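You operate a simulated robot arm through the tools that you are given. There is no shell and no other tool. Be economical: measure what you need, move in short steps, check, and stop when the job is done.

Carry out the task below with a simulated robot arm. There is one attempt and no reset: what you move stays moved.

Task
Switch the parts wash off, move the green banded sleeve to the white tray and drain the tub.
Fine: switch off first; rest the lid on the blue mat, then back on.

Only the result counts: the job must be done as asked and must still hold three seconds after the hand-in. Knocking over, shifting, dropping, spilling or breaking anything else fails it. A push-on lid holds only when it is set on centred and level and pressed home; a screw cap is set on level and turned clockwise until tight.

Robot
A 7-joint arm with a two-finger parallel gripper, fixed in place. Base frame: the origin is at the foot of the arm, x ahead of it, y to its left, z up; the work surface is at about z = 0. Readings come in m, rad, newtons and seconds.
With the tool pointing down near the work surface it reaches from about 0.24 to 0.62 m from the base axis. Its first joint turns from -1.152 to 1.152 rad. Payload 2.6 kg.
The tool frame sits at the grasp point between the pads (the TCP): z along the fingers, y along the line on which they close. The tips reach 0.03 m beyond it. Largest opening 0.094 m; finger width 0.028, thickness 0.01; the body of the gripper, 0.05 by 0.096 m, starts 0.055 m behind the TCP.
Orientation is told as [roll, pitch, yaw] about the base's x, y, z axes, in that order, counted from this pose: with the fingers straight down and closing along the base's y, the tool's x points along the base's -x, its y along +y and its z along -z.

Tools
- The arm moves only by the tool send_rows. Its arguments are lists of equal length, an entry for each row: "fingers": the closure, from 0 (fully open) to 1 (shut); "travel": the shift along the tool's x, y, z in units of 30 mm (1.0 is 30 mm), a list of three; "rot": the turn, a rotation vector about the tool's x, y, z in units of 6 degrees (1.0 is 6 degrees), a list of three. In form: {"fingers": [fingers, ...], "travel": [[dx, dy, dz], ...], "rot": [[rx, ry, rz], ...]}. A call has 1 to 10 rows; each row shifts and turns the commanded pose from where the row before left it, along the tool's axes as they then stand. A call with a number of a shift or a turn outside -1 to 1 is refused whole. Rows are played at 5 a second. More than 0.05 m and 0.15 rad between two rows, or a gripper value outside its range, and nothing of the call is played. Where a pose cannot be reached the arm comes as near as it can. A force on the tool above 40 N (or 10 N above the force at the start of the call, whichever is more), or a blocked arm, ends the call early, and 0.2 s more pass. Each finger travels about 0.072 m/s and halts on what it meets, pressing with about 28 N; the grip force reading is that of the motor and also rises with nothing between the fingers. The clock runs only during rows and for 0.2 s after the last one: add rows that do not move to give the fingers time. It gives the time, the measured TCP pose, the force on the tool (base axes), the opening and the grip force at its end, in the units of the frame above (readings bear some noise), with the torque about the TCP (base axes, N m) and any sound that the robot's microphone picked up, and new pictures: "pictures" is both (left out), scene, wrist or none.
- Cameras (640 x 400 px; columns grow to the right, rows downward): "scene" is fixed at [0.0304, 0.4108, 0.572]; the picture's right is [-0.86, -0.51, 0.00], its down [-0.29, 0.49, -0.82] and it looks along [0.42, -0.71, -0.57] (base axes); focal length 295 px, centre (320, 200). "wrist" rides on the gripper at [0.076, 0.014, -0.102] in the tool frame; the picture's right is [-0.18, 0.98, 0.00], its down [-0.75, -0.14, -0.64] and it looks along [-0.63, -0.12, 0.77] (tool axes); focal length 243 px, centre (320, 200). There is no depth. A picture from a camera that has moved, and an enlarged one, comes with that camera's place and axes in the base frame and with its lens. The place of the scene camera against the robot may be out by one fixed shift of up to 0.025 m in any direction.
- zoom(camera, box): a new picture of the part [left, top, right, bottom] of that camera's present view, enlarged. No time passes.
- sign_off(): hands the job in; it is judged then, once.

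Go step by step. Nothing tells you positions but the pictures and the camera data: compare them with the known pose of the tool, close in by small moves and look again before you grip or let go. The budget is 120 turns and 200 pictures, counting those below and the enlarged ones. Unless the task says otherwise, let go and move clear before handing in, and close with one line.

The tools are called after ">>>" as name(argument=value, ...) on one line, values as JSON. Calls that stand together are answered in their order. send_rows: Moves the arm, as the interface text tells. Its arguments: {"type":"object","properties":{"fingers":{"type":"array","items":{"type":"number"}},"travel":{"type":"array","items":{"type":"array","items":{"type":"number"}}},"rot":{"type":"array","items":{"type":"array","items":{"type":"number"}}},"pictures":{"type":"string","enum":["both","scene","wrist","none"]}},"required":["fingers","travel","rot"]} The other tools are called the same way: zoom (camera, box) takes an enlarged picture of a part of a camera's view; sign_off () hands the job in.

At the start:

```text
clock: 0.0
tool_pos: [0.3283, 0.0447, 0.352]
tcp_rot: [0.0, -0.002, 0.0]
wrist_force: [-1.3, 0.2, 0.4]
wrist_torque: [-0.02, -0.01, 0.01]
opening: 0.0942
grasp_force: 0.1
```

scene: 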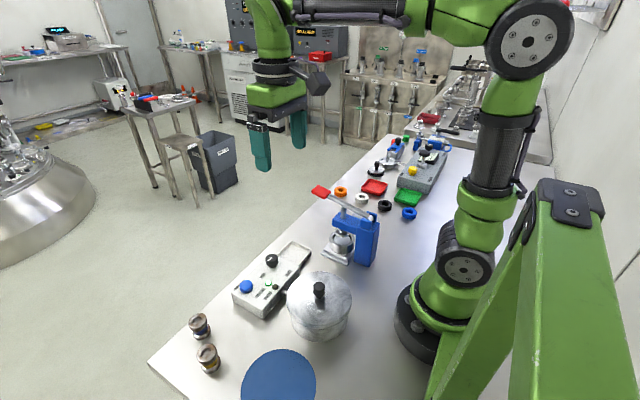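
wrist: 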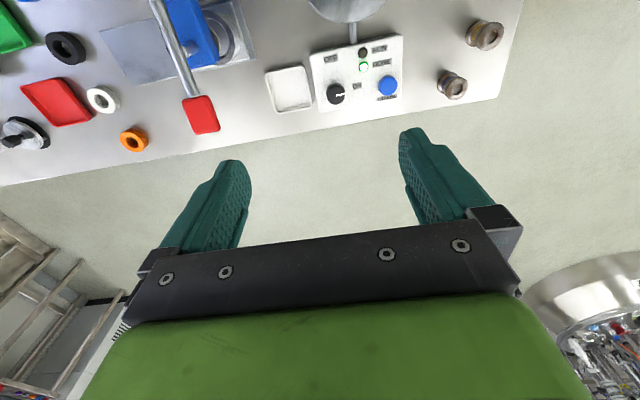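

I see a wash control box with a knob, blue button and lamp, and beside it a lidded tub, a blue mat and two banded sleeves. I'll zoom in to identify each one.

>>> zoom(camera="scene", box=[140, 230, 380, 400])

>>> zoom(camera="wrist", box=[260, 0, 520, 130])

>>> zoom(camera="scene", box=[300, 120, 480, 260])

```text
2.35 times, centred on (260, 315) of scene
camera zoom: at [0.0304, 0.4108, 0.572], right [-0.86, -0.51, 0.0], down [-0.29, 0.49, -0.82], along [0.42, -0.71, -0.57], focal length 694 px, centre (461, -71)
```

zoom: 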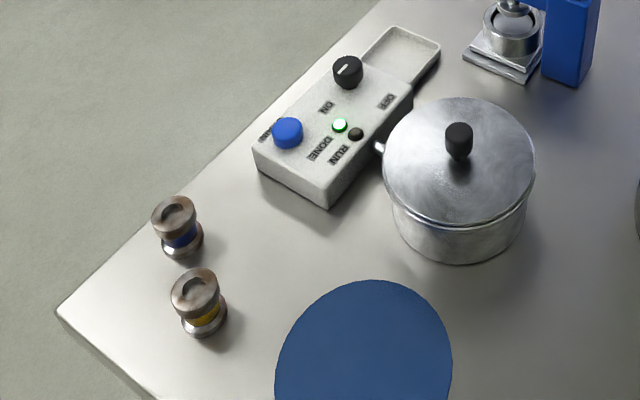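

```text
2.46 times, centred on (390, 65) of wrist
camera zoom: at [0.2524, 0.0594, 0.4544], right [0.18, 0.98, 0.0], down [0.75, -0.14, 0.64], along [0.63, -0.12, -0.77], focal length 597 px, centre (148, 532)
```

zoom: 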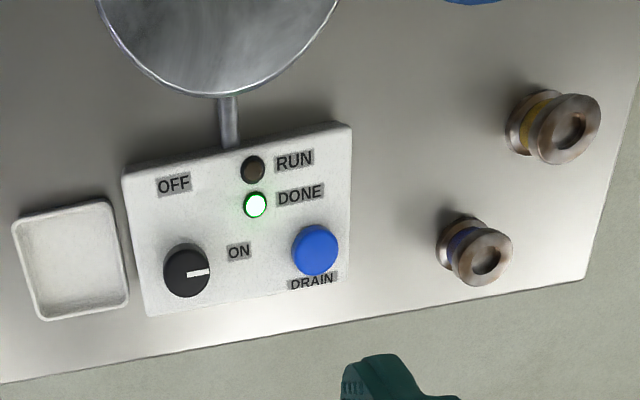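

```text
2.86 times, centred on (390, 190) of scene
camera zoom: at [0.0304, 0.4108, 0.572], right [-0.86, -0.51, 0.0], down [-0.29, 0.49, -0.82], along [0.42, -0.71, -0.57], focal length 843 px, centre (120, 229)
```

zoom: 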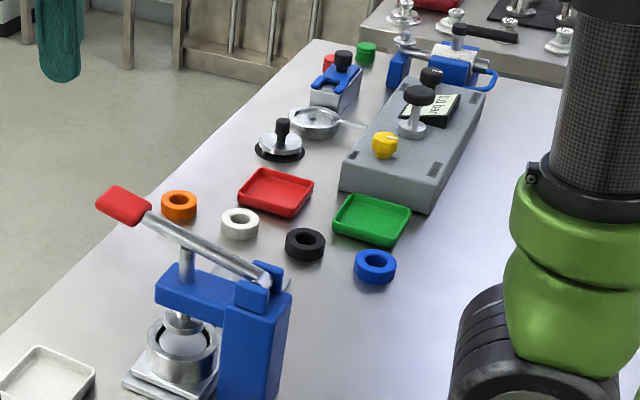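

The wash reads DONE, its knob is on ON, and the drain button is blue. The green sleeve is probably inside the lidded tub, so I'll pull back to get a better look at the tub.

>>> send_rows(fingers=[0, 0, 0, 0, 0], travel=[[0.6, 0.4, -0.3], [0.6, 0.4, -0.3], [0.6, 0.4, -0.3], [0.6, 0, 0], [0, 0, 0]], rot=[[0, 0, 0], [0, 0, 0], [0, 0, 0], [0, 0, 0], [0, 0, 0]])

```text
clock: 1.2
tool_pos: [0.2561, 0.0804, 0.3784]
tcp_rot: [-0.001, 0.001, 0.0]
wrist_force: [0.9, 0.7, 0.8]
wrist_torque: [-0.02, 0.0, 0.06]
opening: 0.0938
grasp_force: 0.0
camera wrist: at [0.18, 0.0955, 0.4812], right [0.18, 0.98, 0.0], down [0.75, -0.14, 0.64], along [0.63, -0.12, -0.77], focal length 243 px, centre (320, 200)
```

scene: 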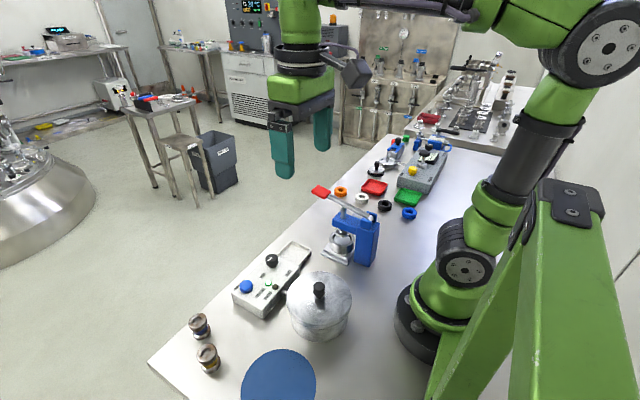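
wrist: 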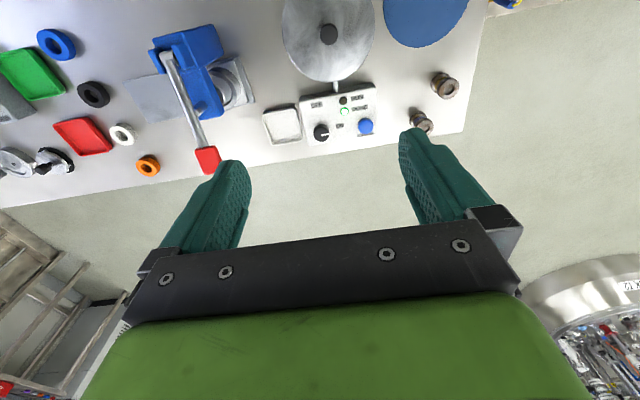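

>>> zoom(camera="wrist", box=[250, 0, 490, 150])

```text
2.67 times, centred on (370, 75) of wrist
camera zoom: at [0.18, 0.0955, 0.4812], right [0.18, 0.98, 0.0], down [0.75, -0.14, 0.64], along [0.63, -0.12, -0.77], focal length 647 px, centre (187, 533)
```

zoom: 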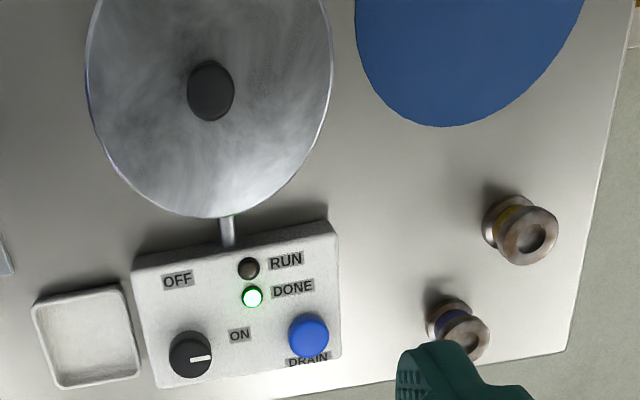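

I triangulated these from the two wrist views:

| Item | x | y | z |
|---|---|---|---|
| Knob | 0.373 | 0.061 | 0.049 |
| Drain button | 0.379 | 0.145 | not fixed |
| Lid knob | 0.218 | 0.099 | ≈0.10 |
| Mat | 0.21 | 0.255 | 0 |
| White tray | 0.364 | -0.018 | not fixed |

Next I'll go above the switch knob.

>>> send_rows(fingers=[0.2, 0.3, 0.4, 0.45, 0.45, 0.45, 0.45, 0.45, 0.45, 0.45], travel=[[-0.45, -0.07, 0.9], [-0.45, -0.07, 0.9], [-0.45, -0.07, 0.9], [-0.45, -0.07, 0.9], [-0.45, -0.07, 0.9], [-0.45, -0.07, 0.9], [-0.45, -0.07, 0.9], [-0.45, -0.07, 0.9], [-0.3, -0.09, 0.9], [0, 0, 0]], rot=[[0, 0, 0], [0, 0, 0], [0, 0, 0], [0, 0, 0], [0, 0, 0], [0, 0, 0], [0, 0, 0], [0, 0, 0], [0, 0, 0], [0, 0, 0]])

>>> send_rows(fingers=[0.45, 0.45, 0.45, 0.45, 0.45, 0.45, 0.45, 0.45, 0.45], travel=[[0, 0, 0], [0, 0, 0], [0, 0, 0], [0, 0, 0], [0, 0, 0], [0, 0, 0], [0, 0, 0], [0, 0, 0], [0, 0, 0]], rot=[[0, 0, 1], [0, 0, 1], [0, 0, 1], [0, 0, 1], [0, 0, 1], [0, 0, 1], [0, 0, 1], [0, 0, 0.5], [0, 0, 0]])

```text
clock: 3.4
tool_pos: [0.3739, 0.0608, 0.1374]
tcp_rot: [0.001, 0.001, 0.0]
wrist_force: [0.2, -1.0, 0.4]
wrist_torque: [0.01, -0.03, -0.02]
opening: 0.0517
grasp_force: 0.2
camera wrist: at [0.2978, 0.0749, 0.2393], right [0.18, 0.98, 0.0], down [0.75, -0.14, 0.64], along [0.63, -0.12, -0.77], focal length 243 px, centre (320, 200)
```

scene: 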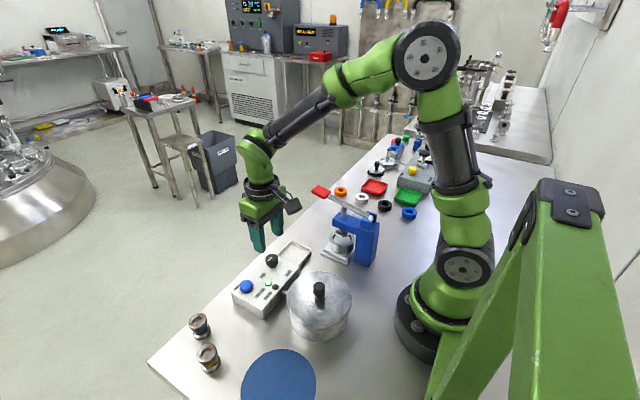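
wrist: 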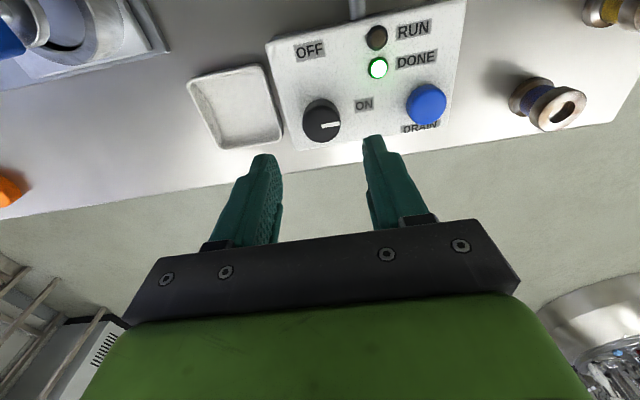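

```text
clock: 5.4
tool_pos: [0.3737, 0.0608, 0.136]
tcp_rot: [0.0, 0.0, -0.786]
wrist_force: [0.3, -0.2, 0.2]
wrist_torque: [-0.01, -0.02, 0.0]
opening: 0.0519
grasp_force: 0.1
camera wrist: at [0.3298, 0.1257, 0.2384], right [0.83, 0.56, 0.0], down [0.43, -0.63, 0.64], along [0.36, -0.53, -0.77], focal length 243 px, centre (320, 200)
```

scene: 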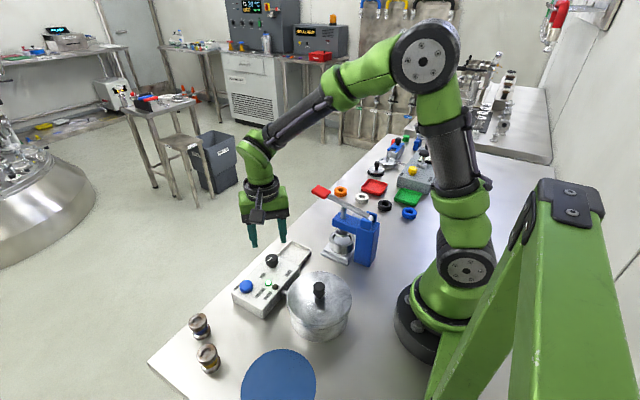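
wrist: 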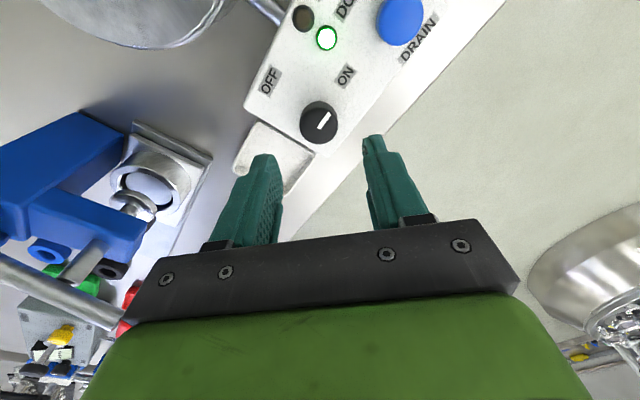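

The knob is centred under the gripper. I'll descend, close on it and look.

>>> send_rows(fingers=[0.45, 0.45, 0.45, 0.45, 1, 1, 1], travel=[[0, 0, 0.8], [0, 0, 0.8], [0, 0, 0.73], [0, 0, 0], [0, 0, 0], [0, 0, 0], [0, 0, 0]], rot=[[0, 0, 0], [0, 0, 0], [0, 0, 0], [0, 0, 0], [0, 0, 0], [0, 0, 0], [0, 0, 0]])

```text
clock: 7.0
tool_pos: [0.373, 0.0611, 0.064]
tcp_rot: [-0.002, 0.001, -0.785]
wrist_force: [-1.2, -2.4, -4.5]
wrist_torque: [-0.16, -0.68, -0.05]
opening: 0.0288
grasp_force: 45.6
camera wrist: at [0.3294, 0.1251, 0.168], right [0.83, 0.56, 0.0], down [0.43, -0.63, 0.64], along [0.36, -0.53, -0.77], focal length 243 px, centre (320, 200)
```

scene: 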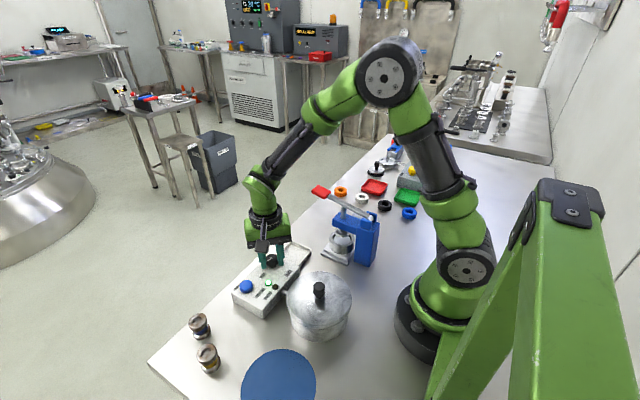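
wrist: 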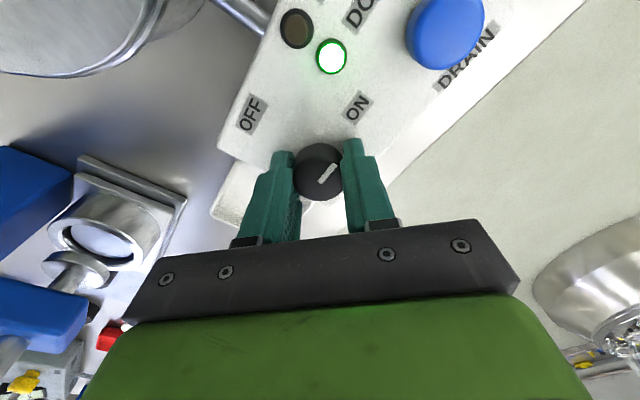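

The knob is gripped (29 mm opening). I'll turn it 90° counter-clockwise seen from above, towards OFF.

>>> send_rows(fingers=[1, 1, 1, 1, 1, 1, 1, 1, 1], travel=[[0, 0, 0], [0, 0, 0], [0, 0, 0], [0, 0, 0], [0, 0, 0], [0, 0, 0], [0, 0, 0], [0, 0, 0], [0, 0, 0]], rot=[[0, 0, -1], [0, 0, -1], [0, 0, -1], [0, 0, -1], [0, 0, -1], [0, 0, -1], [0, 0, -1], [0, 0, -1], [0, 0, 0]], pictures="wrist")

>>> send_rows(fingers=[1, 1, 1, 1, 1, 1, 1, 1], travel=[[0, 0, 0], [0, 0, 0], [0, 0, 0], [0, 0, 0], [0, 0, 0], [0, 0, 0], [0, 0, 0], [0, 0, 0]], rot=[[0, 0, -1], [0, 0, -1], [0, 0, -1], [0, 0, -1], [0, 0, -1], [0, 0, -1], [0, 0, -1], [0, 0, 0]], pictures="wrist")

```text
clock: 9.0
tool_pos: [0.3739, 0.0613, 0.0652]
tcp_rot: [-0.001, 0.0, 0.054]
wrist_force: [9.3, 6.8, -26.6]
wrist_torque: [-0.08, 0.69, 0.01]
opening: 0.0288
grasp_force: 45.0
camera wrist: at [0.2967, 0.0721, 0.1681], right [0.13, 0.99, 0.0], down [0.76, -0.1, 0.64], along [0.64, -0.08, -0.77], focal length 243 px, centre (320, 200)
```

wrist: 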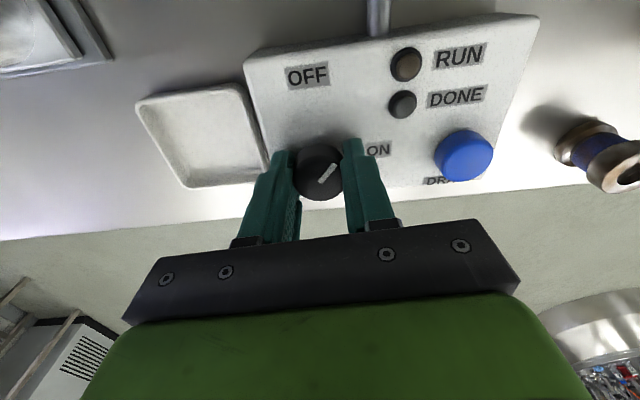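

```text
clock: 10.8
tool_pos: [0.3731, 0.0626, 0.0656]
tcp_rot: [0.003, -0.001, 0.788]
wrist_force: [0.0, 22.9, -23.5]
wrist_torque: [-0.26, 0.07, -0.16]
opening: 0.0288
grasp_force: 44.9
camera wrist: at [0.3093, 0.0187, 0.1686], right [-0.57, 0.82, 0.0], down [0.63, 0.43, 0.64], along [0.53, 0.37, -0.77], focal length 243 px, centre (320, 200)
```

wrist: 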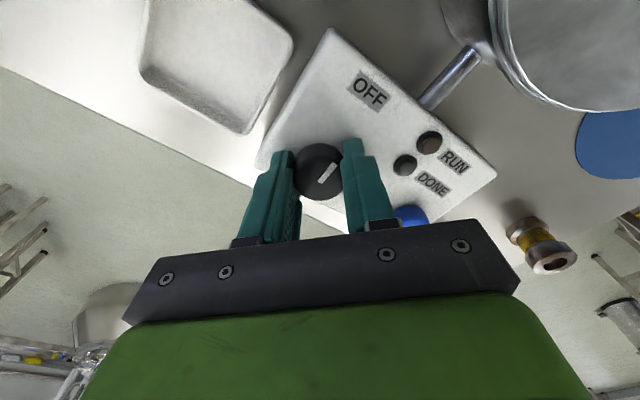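

The lamp is out and the pointer is towards OFF. I'll release and rise.

>>> send_rows(fingers=[0.45, 0.45, 0.45, 0.45, 0.45, 0.45, 0.45], travel=[[0, 0, 0], [0, 0, 0], [0, 0, -1], [0, 0, -1], [0, 0, -1], [0, 0, -1], [0, 0, -1]], rot=[[0, 0, 0], [0, 0, 0], [0, 0, 0], [0, 0, 0], [0, 0, 0], [0, 0, 0], [0, 0, 0]])

>>> zoom(camera="wrist", box=[200, 0, 480, 175])

```text
clock: 12.4
tool_pos: [0.373, 0.062, 0.2161]
tcp_rot: [0.0, 0.0, 0.785]
wrist_force: [-0.5, -0.6, -0.6]
wrist_torque: [0.02, 0.0, 0.03]
opening: 0.0515
grasp_force: 0.0
camera wrist: at [0.3098, 0.0184, 0.319], right [-0.56, 0.83, 0.0], down [0.63, 0.43, 0.64], along [0.53, 0.36, -0.77], focal length 243 px, centre (320, 200)
```

scene: 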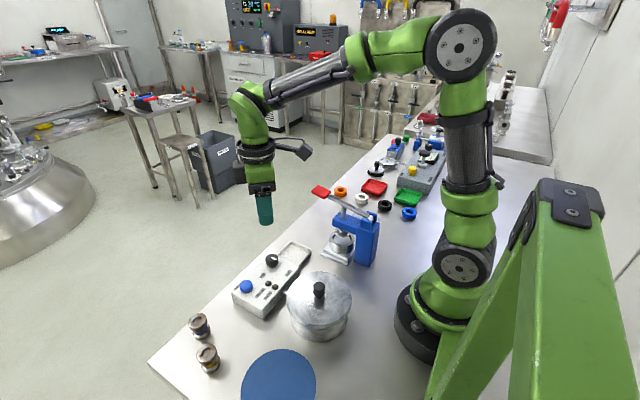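
wrist: 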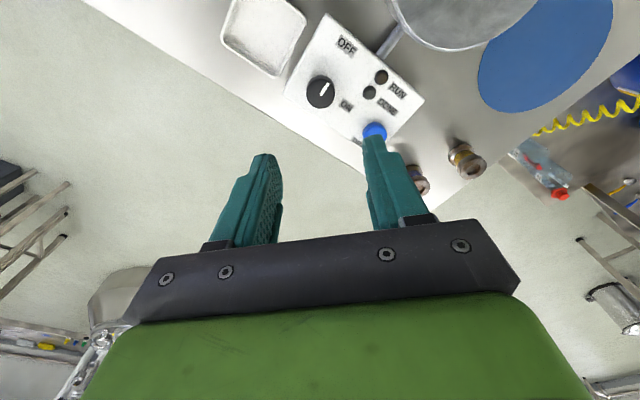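

```text
2.29 times, centred on (340, 88) of wrist
camera zoom: at [0.3098, 0.0184, 0.319], right [-0.56, 0.83, 0.0], down [0.63, 0.43, 0.64], along [0.53, 0.36, -0.77], focal length 555 px, centre (274, 457)
```

zoom: 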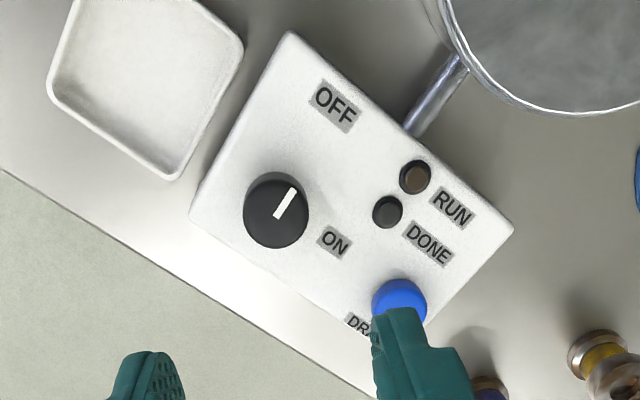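

The switch is OFF and both lamps are out. Next I'll go above the lid knob at (0.218, 0.099).

>>> send_rows(fingers=[0.45, 0.45, 0.45, 0.45, 0.45, 0.45, 0.45, 0.45, 0.45], travel=[[0, 0, 0], [0, 0, 0], [0, 0, 0], [0, 0, 0], [0, 0, 0], [0, 0, 0], [0, 0, 0], [0, 0, 0], [0, 0, 0]], rot=[[0, 0, 1], [0, 0, 1], [0, 0, 1], [0, 0, 1], [0, 0, 1], [0, 0, 1], [0, 0, 1], [0, 0, 0.5], [0, 0, 0]], pictures="none")

>>> send_rows(fingers=[0.45, 0.45, 0.45, 0.45, 0.45, 0.45, 0.45, 0.45], travel=[[0.8, 0.2, 0], [0.8, 0.2, 0], [0.8, 0.2, 0], [0.8, 0.2, 0], [0.8, 0.2, 0], [0.8, 0.2, 0], [0.4, 0.03, 0], [0, 0, 0]], rot=[[0, 0, 0], [0, 0, 0], [0, 0, 0], [0, 0, 0], [0, 0, 0], [0, 0, 0], [0, 0, 0], [0, 0, 0]])

```text
clock: 14.4
tool_pos: [0.3722, 0.062, 0.2157]
tcp_rot: [0.001, -0.001, -0.002]
wrist_force: [-0.1, 0.3, -1.0]
wrist_torque: [-0.02, -0.01, 0.01]
opening: 0.0519
grasp_force: 0.0
```

```text
clock: 16.2
tool_pos: [0.2174, 0.0982, 0.2162]
tcp_rot: [0.0, 0.001, 0.001]
wrist_force: [-0.1, 0.0, -0.1]
wrist_torque: [-0.01, -0.05, -0.04]
opening: 0.0518
grasp_force: 0.0
camera wrist: at [0.141, 0.1132, 0.3183], right [0.18, 0.98, 0.0], down [0.75, -0.14, 0.64], along [0.63, -0.12, -0.77], focal length 243 px, centre (320, 200)
```

scene: 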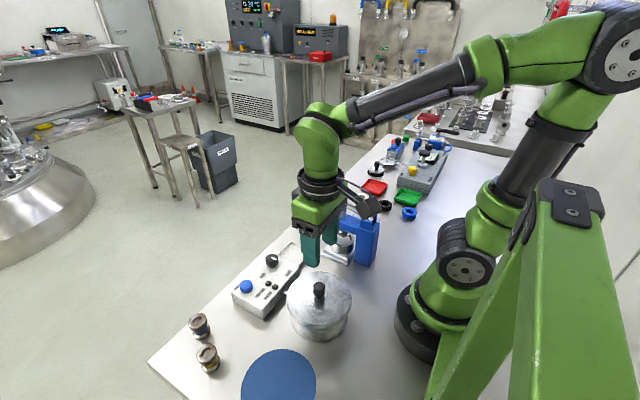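
wrist: 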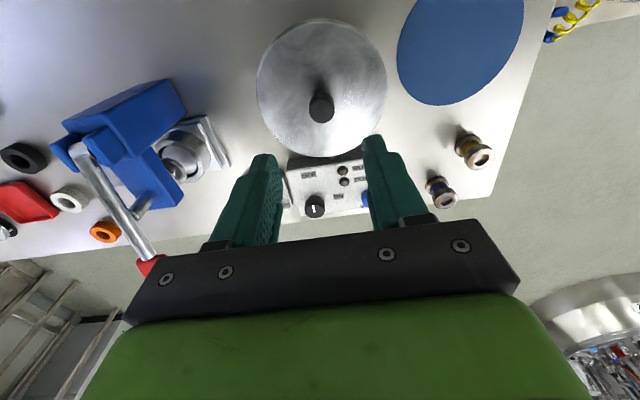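

>>> zoom(camera="wrist", box=[240, 0, 400, 160])

>>> zoom(camera="scene", box=[260, 240, 380, 360])

```text
2.50 times, centred on (320, 80) of wrist
camera zoom: at [0.141, 0.1132, 0.3183], right [0.18, 0.98, 0.0], down [0.75, -0.14, 0.64], along [0.63, -0.12, -0.77], focal length 606 px, centre (320, 500)
```

zoom: 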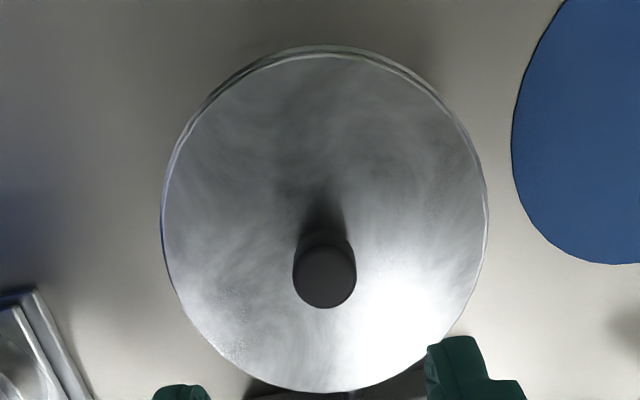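

```text
3.33 times, centred on (320, 300) of scene
camera zoom: at [0.0304, 0.4108, 0.572], right [-0.86, -0.51, 0.0], down [-0.29, 0.49, -0.82], along [0.42, -0.71, -0.57], focal length 983 px, centre (320, -133)
```

zoom: 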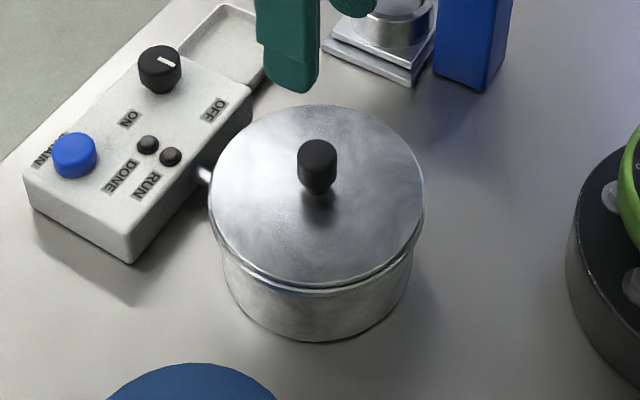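

The lid knob is at about (0.219, 0.100), with its top near 0.098 and a diameter of 23 mm. I'll descend so the tips straddle it, then close.

>>> send_rows(fingers=[0.45, 0.45, 0.45, 0.45, 0.45, 1, 1, 1, 1], travel=[[-0.07, 0.06, 0.9], [0, 0, 0.9], [0, 0, 0.9], [0, 0, 0.9], [0, 0, 0.13], [0, 0, 0], [0, 0, 0], [0, 0, 0], [0, 0, 0]], rot=[[0, 0, 0], [0, 0, 0], [0, 0, 0], [0, 0, 0], [0, 0, 0], [0, 0, 0], [0, 0, 0], [0, 0, 0], [0, 0, 0]])

```text
clock: 18.2
tool_pos: [0.2196, 0.1012, 0.1041]
tcp_rot: [0.002, 0.001, -0.002]
wrist_force: [0.1, 0.1, 0.0]
wrist_torque: [0.01, -0.01, 0.03]
opening: 0.0227
grasp_force: 28.2
heard: snap
camera wrist: at [0.1436, 0.1146, 0.2069], right [0.18, 0.98, 0.0], down [0.75, -0.14, 0.64], along [0.63, -0.12, -0.77], focal length 243 px, centre (320, 200)
```

scene: 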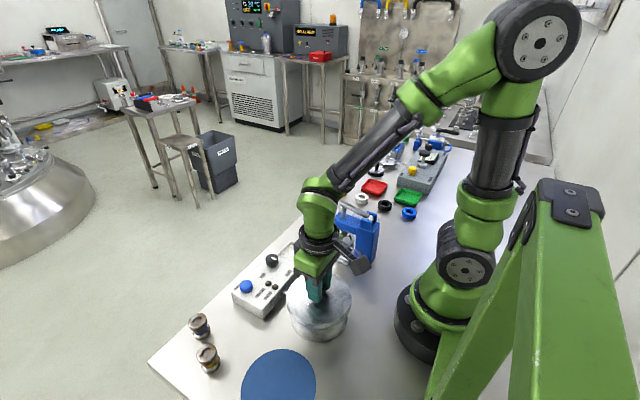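
wrist: 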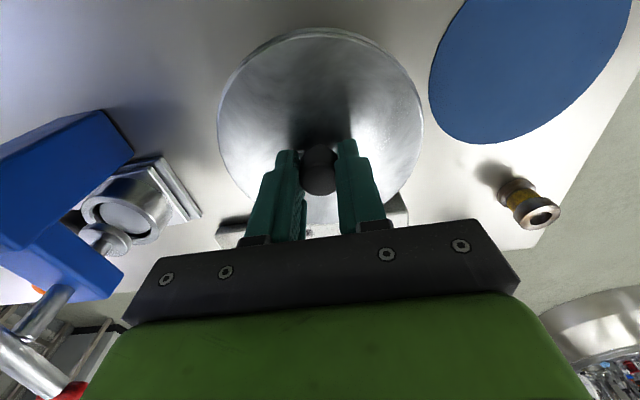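

The knob is held, and I heard a snap, so the lid probably popped loose. I'll lift straight up.

>>> send_rows(fingers=[1, 1, 1, 1, 1, 1, 1], travel=[[0, 0, -0.3], [0, 0, -0.5], [0, 0, -0.8], [0, 0, -0.8], [0, 0, -0.8], [0, 0, -0.4], [0, 0, 0]], rot=[[0, 0, 0], [0, 0, 0], [0, 0, 0], [0, 0, 0], [0, 0, 0], [0, 0, 0], [0, 0, 0]])

```text
clock: 19.8
tool_pos: [0.2198, 0.1003, 0.2127]
tcp_rot: [0.001, 0.0, 0.001]
wrist_force: [0.4, 0.0, 0.0]
wrist_torque: [0.01, -0.02, -0.01]
opening: 0.0
grasp_force: 27.5
camera wrist: at [0.1437, 0.1144, 0.3153], right [0.18, 0.98, 0.0], down [0.75, -0.14, 0.64], along [0.63, -0.12, -0.77], focal length 243 px, centre (320, 200)
```

scene: 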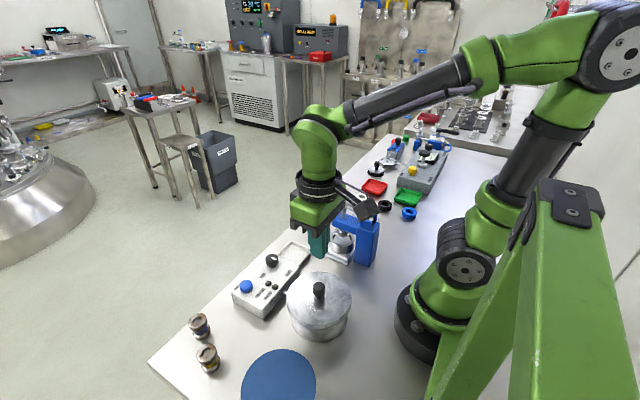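
wrist: 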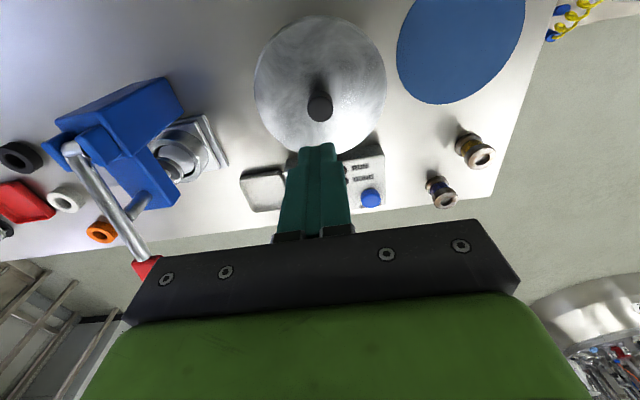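

The grip slipped off the knob. I'll check the state of the lid.

>>> zoom(camera="wrist", box=[240, 0, 400, 160])

>>> zoom(camera="scene", box=[260, 240, 380, 360])

```text
2.50 times, centred on (320, 80) of wrist
camera zoom: at [0.1437, 0.1144, 0.3153], right [0.18, 0.98, 0.0], down [0.75, -0.14, 0.64], along [0.63, -0.12, -0.77], focal length 606 px, centre (320, 500)
```

zoom: 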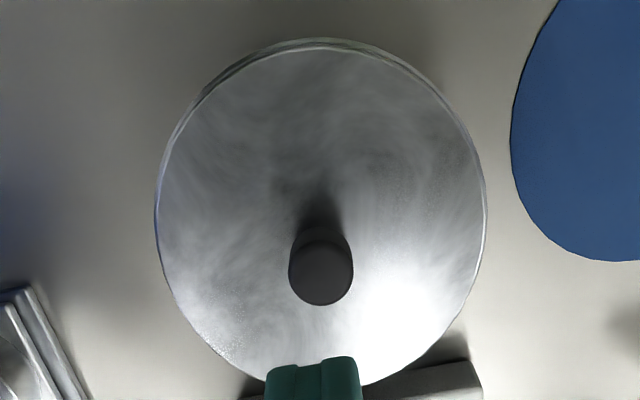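

```text
3.33 times, centred on (320, 300) of scene
camera zoom: at [0.0304, 0.4108, 0.572], right [-0.86, -0.51, 0.0], down [-0.29, 0.49, -0.82], along [0.42, -0.71, -0.57], focal length 983 px, centre (320, -133)
```

zoom: 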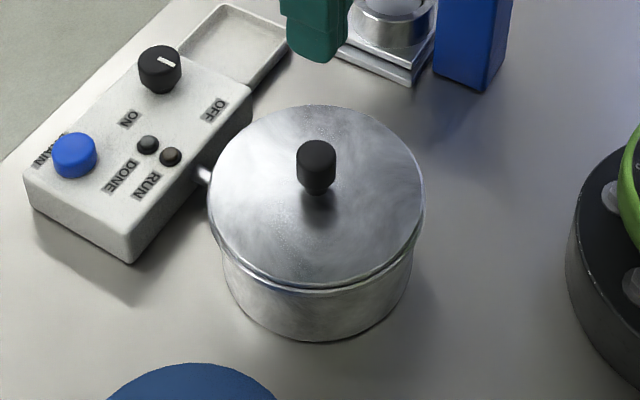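

The lid is unmoved. I'll regrip deeper with the tips near the lid plate, approaching in small steps at the end.

>>> send_rows(fingers=[0.5, 0.5, 0.5, 0.5, 0.5, 0.5, 0.5, 0.5], travel=[[0, 0, 0.8], [0, 0, 0.9], [0, 0, 0.9], [0, 0, 0.9], [0, 0, 0.1], [0, 0, 0.1], [0, 0, 0.1], [0, 0, 0]], rot=[[0, 0, 0], [0, 0, 0], [0, 0, 0], [0, 0, 0], [0, 0, 0], [0, 0, 0], [0, 0, 0], [0, 0, 0]])

>>> zoom(camera="scene", box=[260, 240, 380, 360])

```text
clock: 21.6
tool_pos: [0.2195, 0.1003, 0.0976]
tcp_rot: [-0.001, 0.001, 0.0]
wrist_force: [-0.1, 0.1, -0.1]
wrist_torque: [-0.02, 0.05, 0.01]
opening: 0.047
grasp_force: 0.0
camera wrist: at [0.1431, 0.1143, 0.201], right [0.18, 0.98, 0.0], down [0.75, -0.14, 0.64], along [0.63, -0.12, -0.77], focal length 243 px, centre (320, 200)
```

scene: 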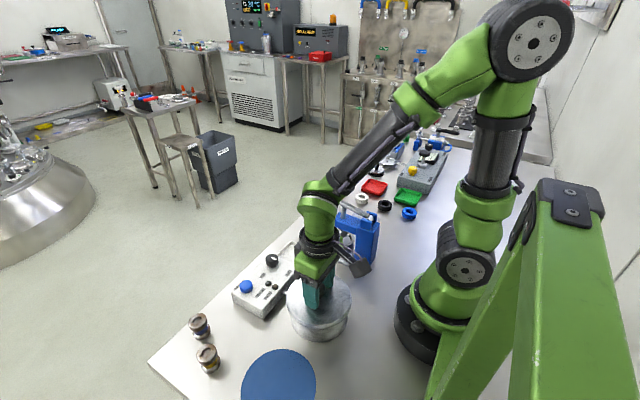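
wrist: 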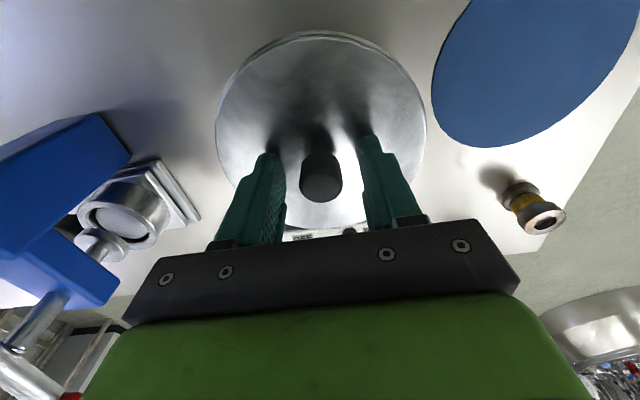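

```text
3.33 times, centred on (320, 300) of scene
camera zoom: at [0.0304, 0.4108, 0.572], right [-0.86, -0.51, 0.0], down [-0.29, 0.49, -0.82], along [0.42, -0.71, -0.57], focal length 983 px, centre (320, -133)
```

zoom: 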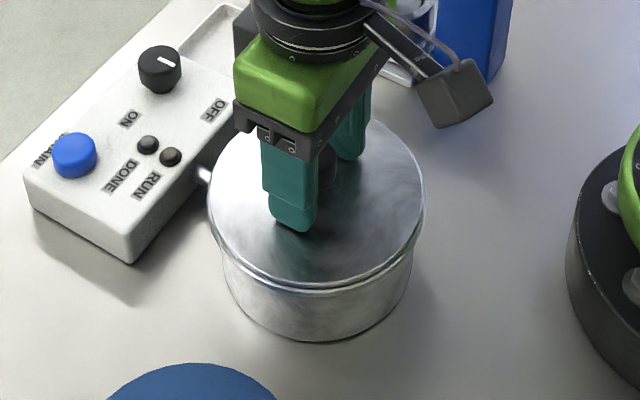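

>>> send_rows(fingers=[0.5, 0.5, 1, 1, 1, 1], travel=[[0, 0, 0.08], [0, 0, 0.08], [0, 0, 0], [0, 0, 0], [0, 0, 0], [0, 0, 0]], rot=[[0, 0, 0], [0, 0, 0], [0, 0, 0], [0, 0, 0], [0, 0, 0], [0, 0, 0]], pictures="wrist")

>>> send_rows(fingers=[1, 1, 1], travel=[[0, 0, -0.1], [0, 0, -0.1], [0, 0, 0]], rot=[[0, 0, 0], [0, 0, 0], [0, 0, 0]], pictures="none")

```text
clock: 22.0
tool_pos: [0.2197, 0.0997, 0.0973]
tcp_rot: [0.001, 0.002, -0.002]
wrist_force: [-1.9, -0.7, 5.8]
wrist_torque: [0.03, 0.01, 0.09]
opening: 0.0472
grasp_force: 0.0
heard: snap
stopped in row 2: the force on the tool passed its limit at 56 N (the readings are from after the stop); the commanded pose is now the measured one
camera wrist: at [0.1432, 0.1144, 0.2004], right [0.19, 0.98, 0.0], down [0.75, -0.14, 0.64], along [0.63, -0.12, -0.77], focal length 243 px, centre (320, 200)
```

wrist: 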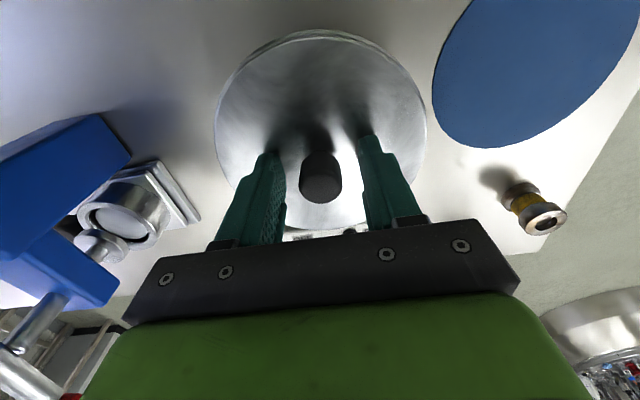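

```text
clock: 22.8
tool_pos: [0.2187, 0.0996, 0.1028]
tcp_rot: [-0.001, 0.002, -0.002]
wrist_force: [-0.1, 0.1, -1.6]
wrist_torque: [0.0, -0.01, 0.01]
opening: 0.0234
grasp_force: 28.4
heard: snap
```

I heard another snap, and a small downward load (about -1.6 N) suggests the lid is loose in the grip. I'll lift slowly and look.

>>> send_rows(fingers=[1, 1, 1, 1, 1], travel=[[0, 0, 0], [0, 0, -0.2], [0, 0, -0.2], [0, 0, -0.2], [0, 0, 0]], rot=[[0, 0, 0], [0, 0, 0], [0, 0, 0], [0, 0, 0], [0, 0, 0]])

>>> zoom(camera="scene", box=[260, 240, 380, 360])

```text
clock: 24.0
tool_pos: [0.219, 0.1012, 0.1226]
tcp_rot: [0.0, 0.003, -0.001]
wrist_force: [1.4, 0.1, -0.6]
wrist_torque: [0.02, -0.01, -0.03]
opening: 0.0232
grasp_force: 28.1
camera wrist: at [0.1431, 0.1148, 0.2245], right [0.18, 0.98, 0.0], down [0.75, -0.14, 0.64], along [0.63, -0.12, -0.77], focal length 243 px, centre (320, 200)
```

scene: 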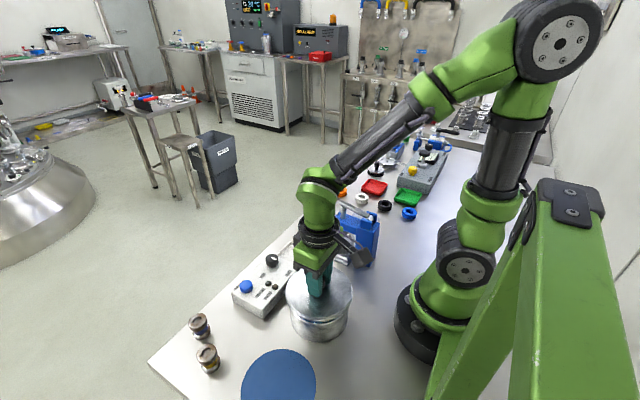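
wrist: 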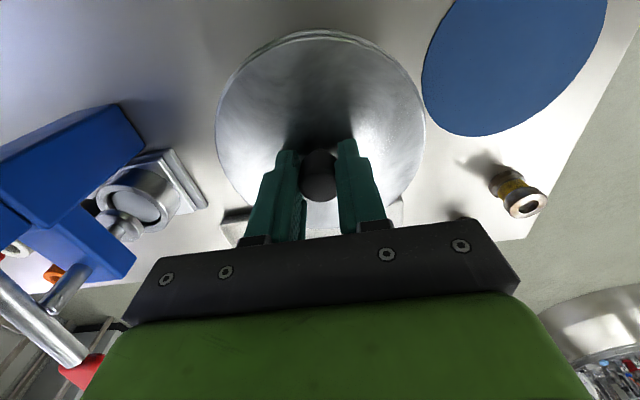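

```text
3.33 times, centred on (320, 300) of scene
camera zoom: at [0.0304, 0.4108, 0.572], right [-0.86, -0.51, 0.0], down [-0.29, 0.49, -0.82], along [0.42, -0.71, -0.57], focal length 983 px, centre (320, -133)
```

zoom: 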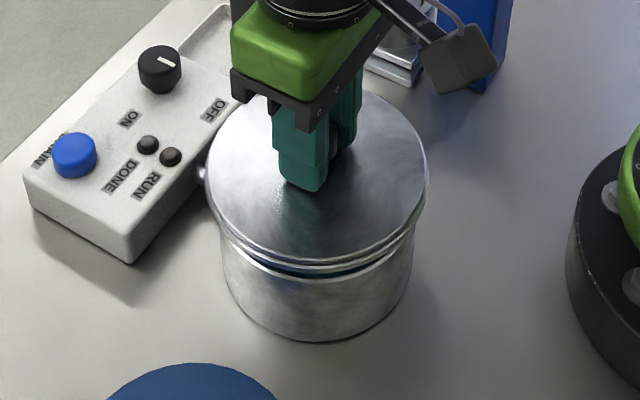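

The lid is off and rising. I'll lift it clear of the rim and carry it towards the mat.

>>> send_rows(fingers=[1, 1, 1, 1, 1, 1], travel=[[0, 0, -0.4], [0, 0, -0.6], [0, 0, -0.6], [0, 0, -0.6], [0, 0, -0.4], [0, 0, 0]], rot=[[0, 0, 0], [0, 0, 0], [0, 0, 0], [0, 0, 0], [0, 0, 0], [0, 0, 0]])

>>> zoom(camera="scene", box=[230, 220, 400, 390])

```text
clock: 25.4
tool_pos: [0.2192, 0.0997, 0.1998]
tcp_rot: [-0.001, 0.001, -0.001]
wrist_force: [0.3, 0.7, -1.5]
wrist_torque: [-0.03, -0.01, 0.03]
opening: 0.0232
grasp_force: 28.1
camera wrist: at [0.1435, 0.1139, 0.3022], right [0.19, 0.98, 0.0], down [0.75, -0.14, 0.64], along [0.63, -0.12, -0.77], focal length 243 px, centre (320, 200)
```

scene: 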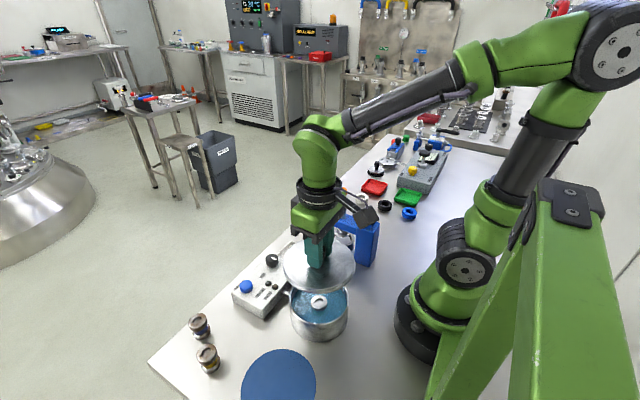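
wrist: 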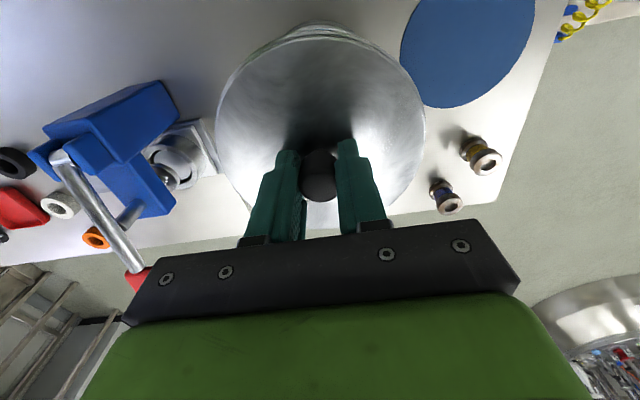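

```text
2.35 times, centred on (315, 305) of scene
camera zoom: at [0.0304, 0.4108, 0.572], right [-0.86, -0.51, 0.0], down [-0.29, 0.49, -0.82], along [0.42, -0.71, -0.57], focal length 694 px, centre (332, -47)
```

zoom: 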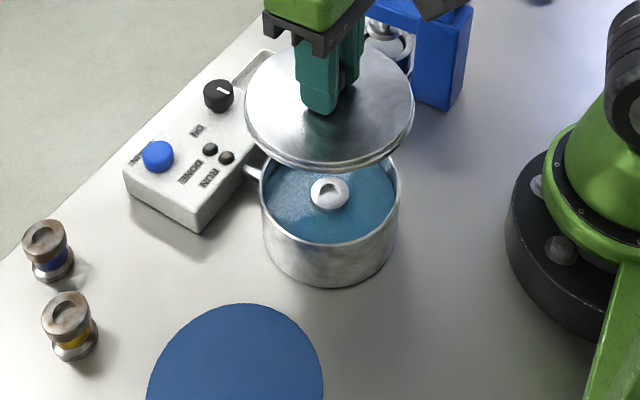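

The lid is clear, and the sleeve stands in blue liquid in the tub. I'll carry the lid over the mat at (0.208, 0.256).

>>> send_rows(fingers=[1, 1, 1, 1, 1, 1, 1, 1], travel=[[0.05, 0.4, 0], [0.05, 0.8, 0], [0.05, 0.8, 0], [0.05, 0.8, 0], [0.05, 0.8, 0], [0.05, 0.8, 0], [0.08, 0.8, 0], [0, 0, 0]], rot=[[0, 0, 0], [0, 0, 0], [0, 0, 0], [0, 0, 0], [0, 0, 0], [0, 0, 0], [0, 0, 0], [0, 0, 0]], pictures="none")

>>> send_rows(fingers=[1, 1, 1, 1, 1, 1], travel=[[0, 0, 0.8], [0, 0, 0.8], [0, 0, 0.8], [0, 0, 0.8], [0, 0, 0.8], [0, 0, 0]], rot=[[0, 0, 0], [0, 0, 0], [0, 0, 0], [0, 0, 0], [0, 0, 0], [0, 0, 0]])

>>> zoom(camera="scene", box=[200, 270, 360, 400])

```text
clock: 27.2
tool_pos: [0.2084, 0.256, 0.1987]
tcp_rot: [0.0, 0.0, -0.001]
wrist_force: [-0.4, 0.1, -0.4]
wrist_torque: [-0.01, 0.0, 0.01]
opening: 0.0231
grasp_force: 28.1
```

```text
clock: 28.6
tool_pos: [0.2078, 0.256, 0.078]
tcp_rot: [-0.001, 0.002, -0.001]
wrist_force: [-0.8, -0.2, -1.2]
wrist_torque: [0.0, 0.0, -0.02]
opening: 0.0233
grasp_force: 28.0
camera wrist: at [0.1319, 0.271, 0.1815], right [0.18, 0.98, 0.0], down [0.75, -0.14, 0.64], along [0.63, -0.12, -0.77], focal length 243 px, centre (320, 200)
```

scene: 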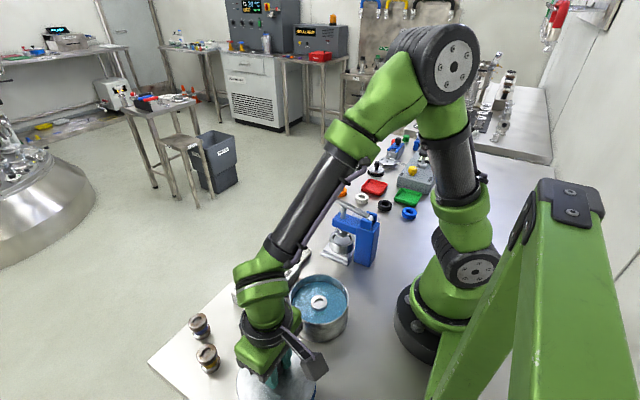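
wrist: 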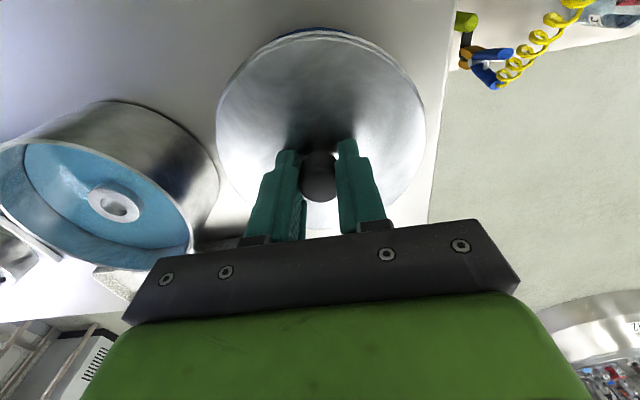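

```text
3.08 times, centred on (280, 335) of scene
camera zoom: at [0.0304, 0.4108, 0.572], right [-0.86, -0.51, 0.0], down [-0.29, 0.49, -0.82], along [0.42, -0.71, -0.57], focal length 908 px, centre (443, -215)
```

zoom: 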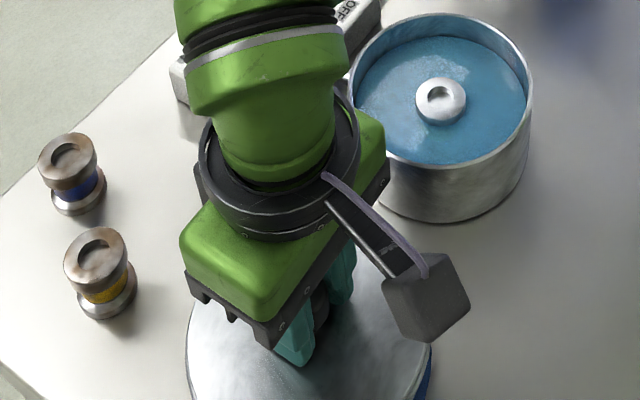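

Now I'll lower in small steps until it touches the mat.

>>> send_rows(fingers=[1, 1, 1, 1, 1, 1], travel=[[0, 0, 0.2], [0, 0, 0.2], [0, 0, 0.15], [0, 0, 0.15], [0, 0, 0.15], [0, 0, 0]], rot=[[0, 0, 0], [0, 0, 0], [0, 0, 0], [0, 0, 0], [0, 0, 0], [0, 0, 0]], pictures="none")

```text
clock: 30.0
tool_pos: [0.2072, 0.2561, 0.0529]
tcp_rot: [0.0, 0.001, -0.002]
wrist_force: [0.0, 0.2, -1.7]
wrist_torque: [0.0, -0.01, -0.01]
opening: 0.0237
grasp_force: 27.6
```

>>> send_rows(fingers=[1, 1, 1, 1, 1, 1], travel=[[0, 0, 0.07], [0, 0, 0.07], [0, 0, 0.07], [0, 0, 0.07], [0, 0, 0.07], [0, 0, 0]], rot=[[0, 0, 0], [0, 0, 0], [0, 0, 0], [0, 0, 0], [0, 0, 0], [0, 0, 0]])

```text
clock: 31.4
tool_pos: [0.2083, 0.2561, 0.0426]
tcp_rot: [-0.002, 0.001, 0.001]
wrist_force: [0.2, -0.3, -0.4]
wrist_torque: [0.0, 0.01, 0.03]
opening: 0.0234
grasp_force: 28.2
camera wrist: at [0.1317, 0.2706, 0.1459], right [0.18, 0.98, 0.0], down [0.75, -0.14, 0.64], along [0.63, -0.12, -0.77], focal length 243 px, centre (320, 200)
```

scene: 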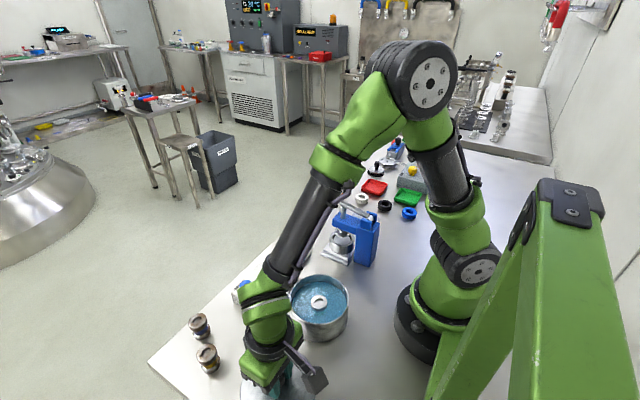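
wrist: 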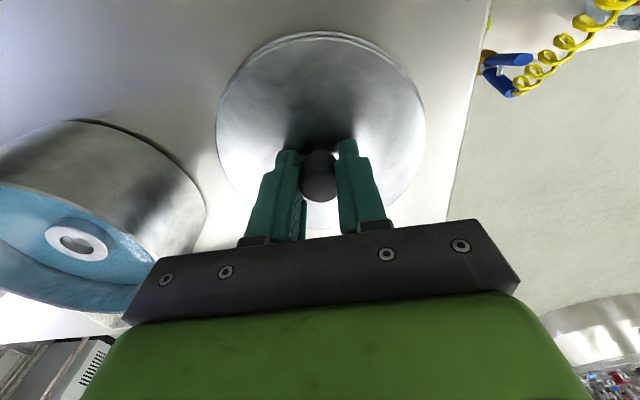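

>>> send_rows(fingers=[1, 1, 1, 1], travel=[[0, 0, 0.06], [0, 0, 0.06], [0, 0, 0.06], [0, 0, 0]], rot=[[0, 0, 0], [0, 0, 0], [0, 0, 0], [0, 0, 0]], pictures="none")

```text
clock: 32.1
tool_pos: [0.2075, 0.2564, 0.042]
tcp_rot: [0.001, 0.001, -0.003]
wrist_force: [-1.3, -1.8, 5.5]
wrist_torque: [0.26, -0.04, 0.05]
opening: 0.0231
grasp_force: 28.0
stopped in row 3: the force on the tool passed its limit at 46 N (the readings are from after the stop); the commanded pose is now the measured one
```

The lid is on the mat. I'll release and rise.

>>> send_rows(fingers=[0.5, 0.5, 0.5, 0.5, 0.5, 0.5, 0.5, 0.5, 0.5, 0.5], travel=[[0, 0, 0], [0, 0, 0], [0, 0, -0.3], [0, 0, -0.8], [0, 0, -1], [0, 0, -1], [0, 0, -1], [0, 0, -1], [0, 0, -1], [0, 0, 0]], rot=[[0, 0, 0], [0, 0, 0], [0, 0, 0], [0, 0, 0], [0, 0, 0], [0, 0, 0], [0, 0, 0], [0, 0, 0], [0, 0, 0], [0, 0, 0]])

>>> zoom(camera="wrist", box=[0, 0, 440, 275])

```text
clock: 34.3
tool_pos: [0.2071, 0.2558, 0.2244]
tcp_rot: [0.0, -0.001, -0.002]
wrist_force: [0.0, -0.1, 0.9]
wrist_torque: [-0.03, 0.02, -0.01]
opening: 0.0473
grasp_force: 0.1
camera wrist: at [0.1317, 0.2707, 0.328], right [0.19, 0.98, 0.0], down [0.75, -0.14, 0.64], along [0.63, -0.12, -0.77], focal length 243 px, centre (320, 200)
```

scene: 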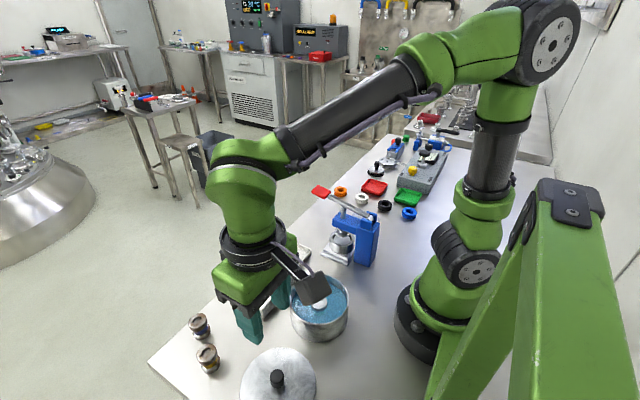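
wrist: 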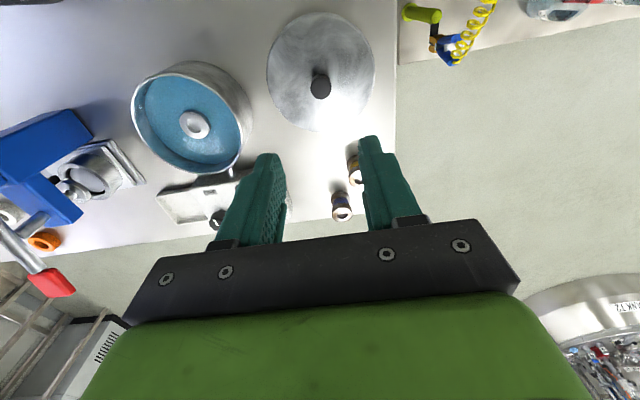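

```text
1.45 times, centred on (220, 138) of wrist
camera zoom: at [0.1317, 0.2707, 0.328], right [0.19, 0.98, 0.0], down [0.75, -0.14, 0.64], along [0.63, -0.12, -0.77], focal length 353 px, centre (466, 291)
```

zoom: 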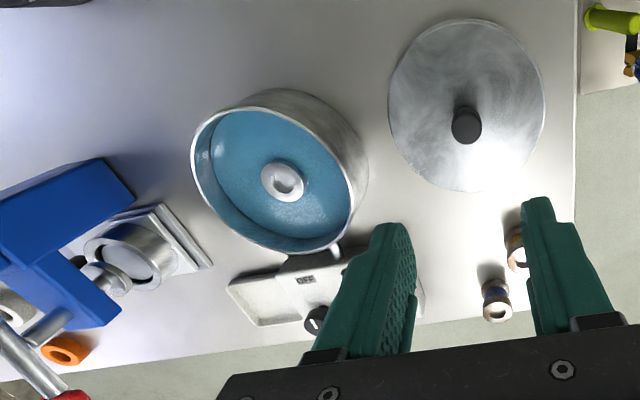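

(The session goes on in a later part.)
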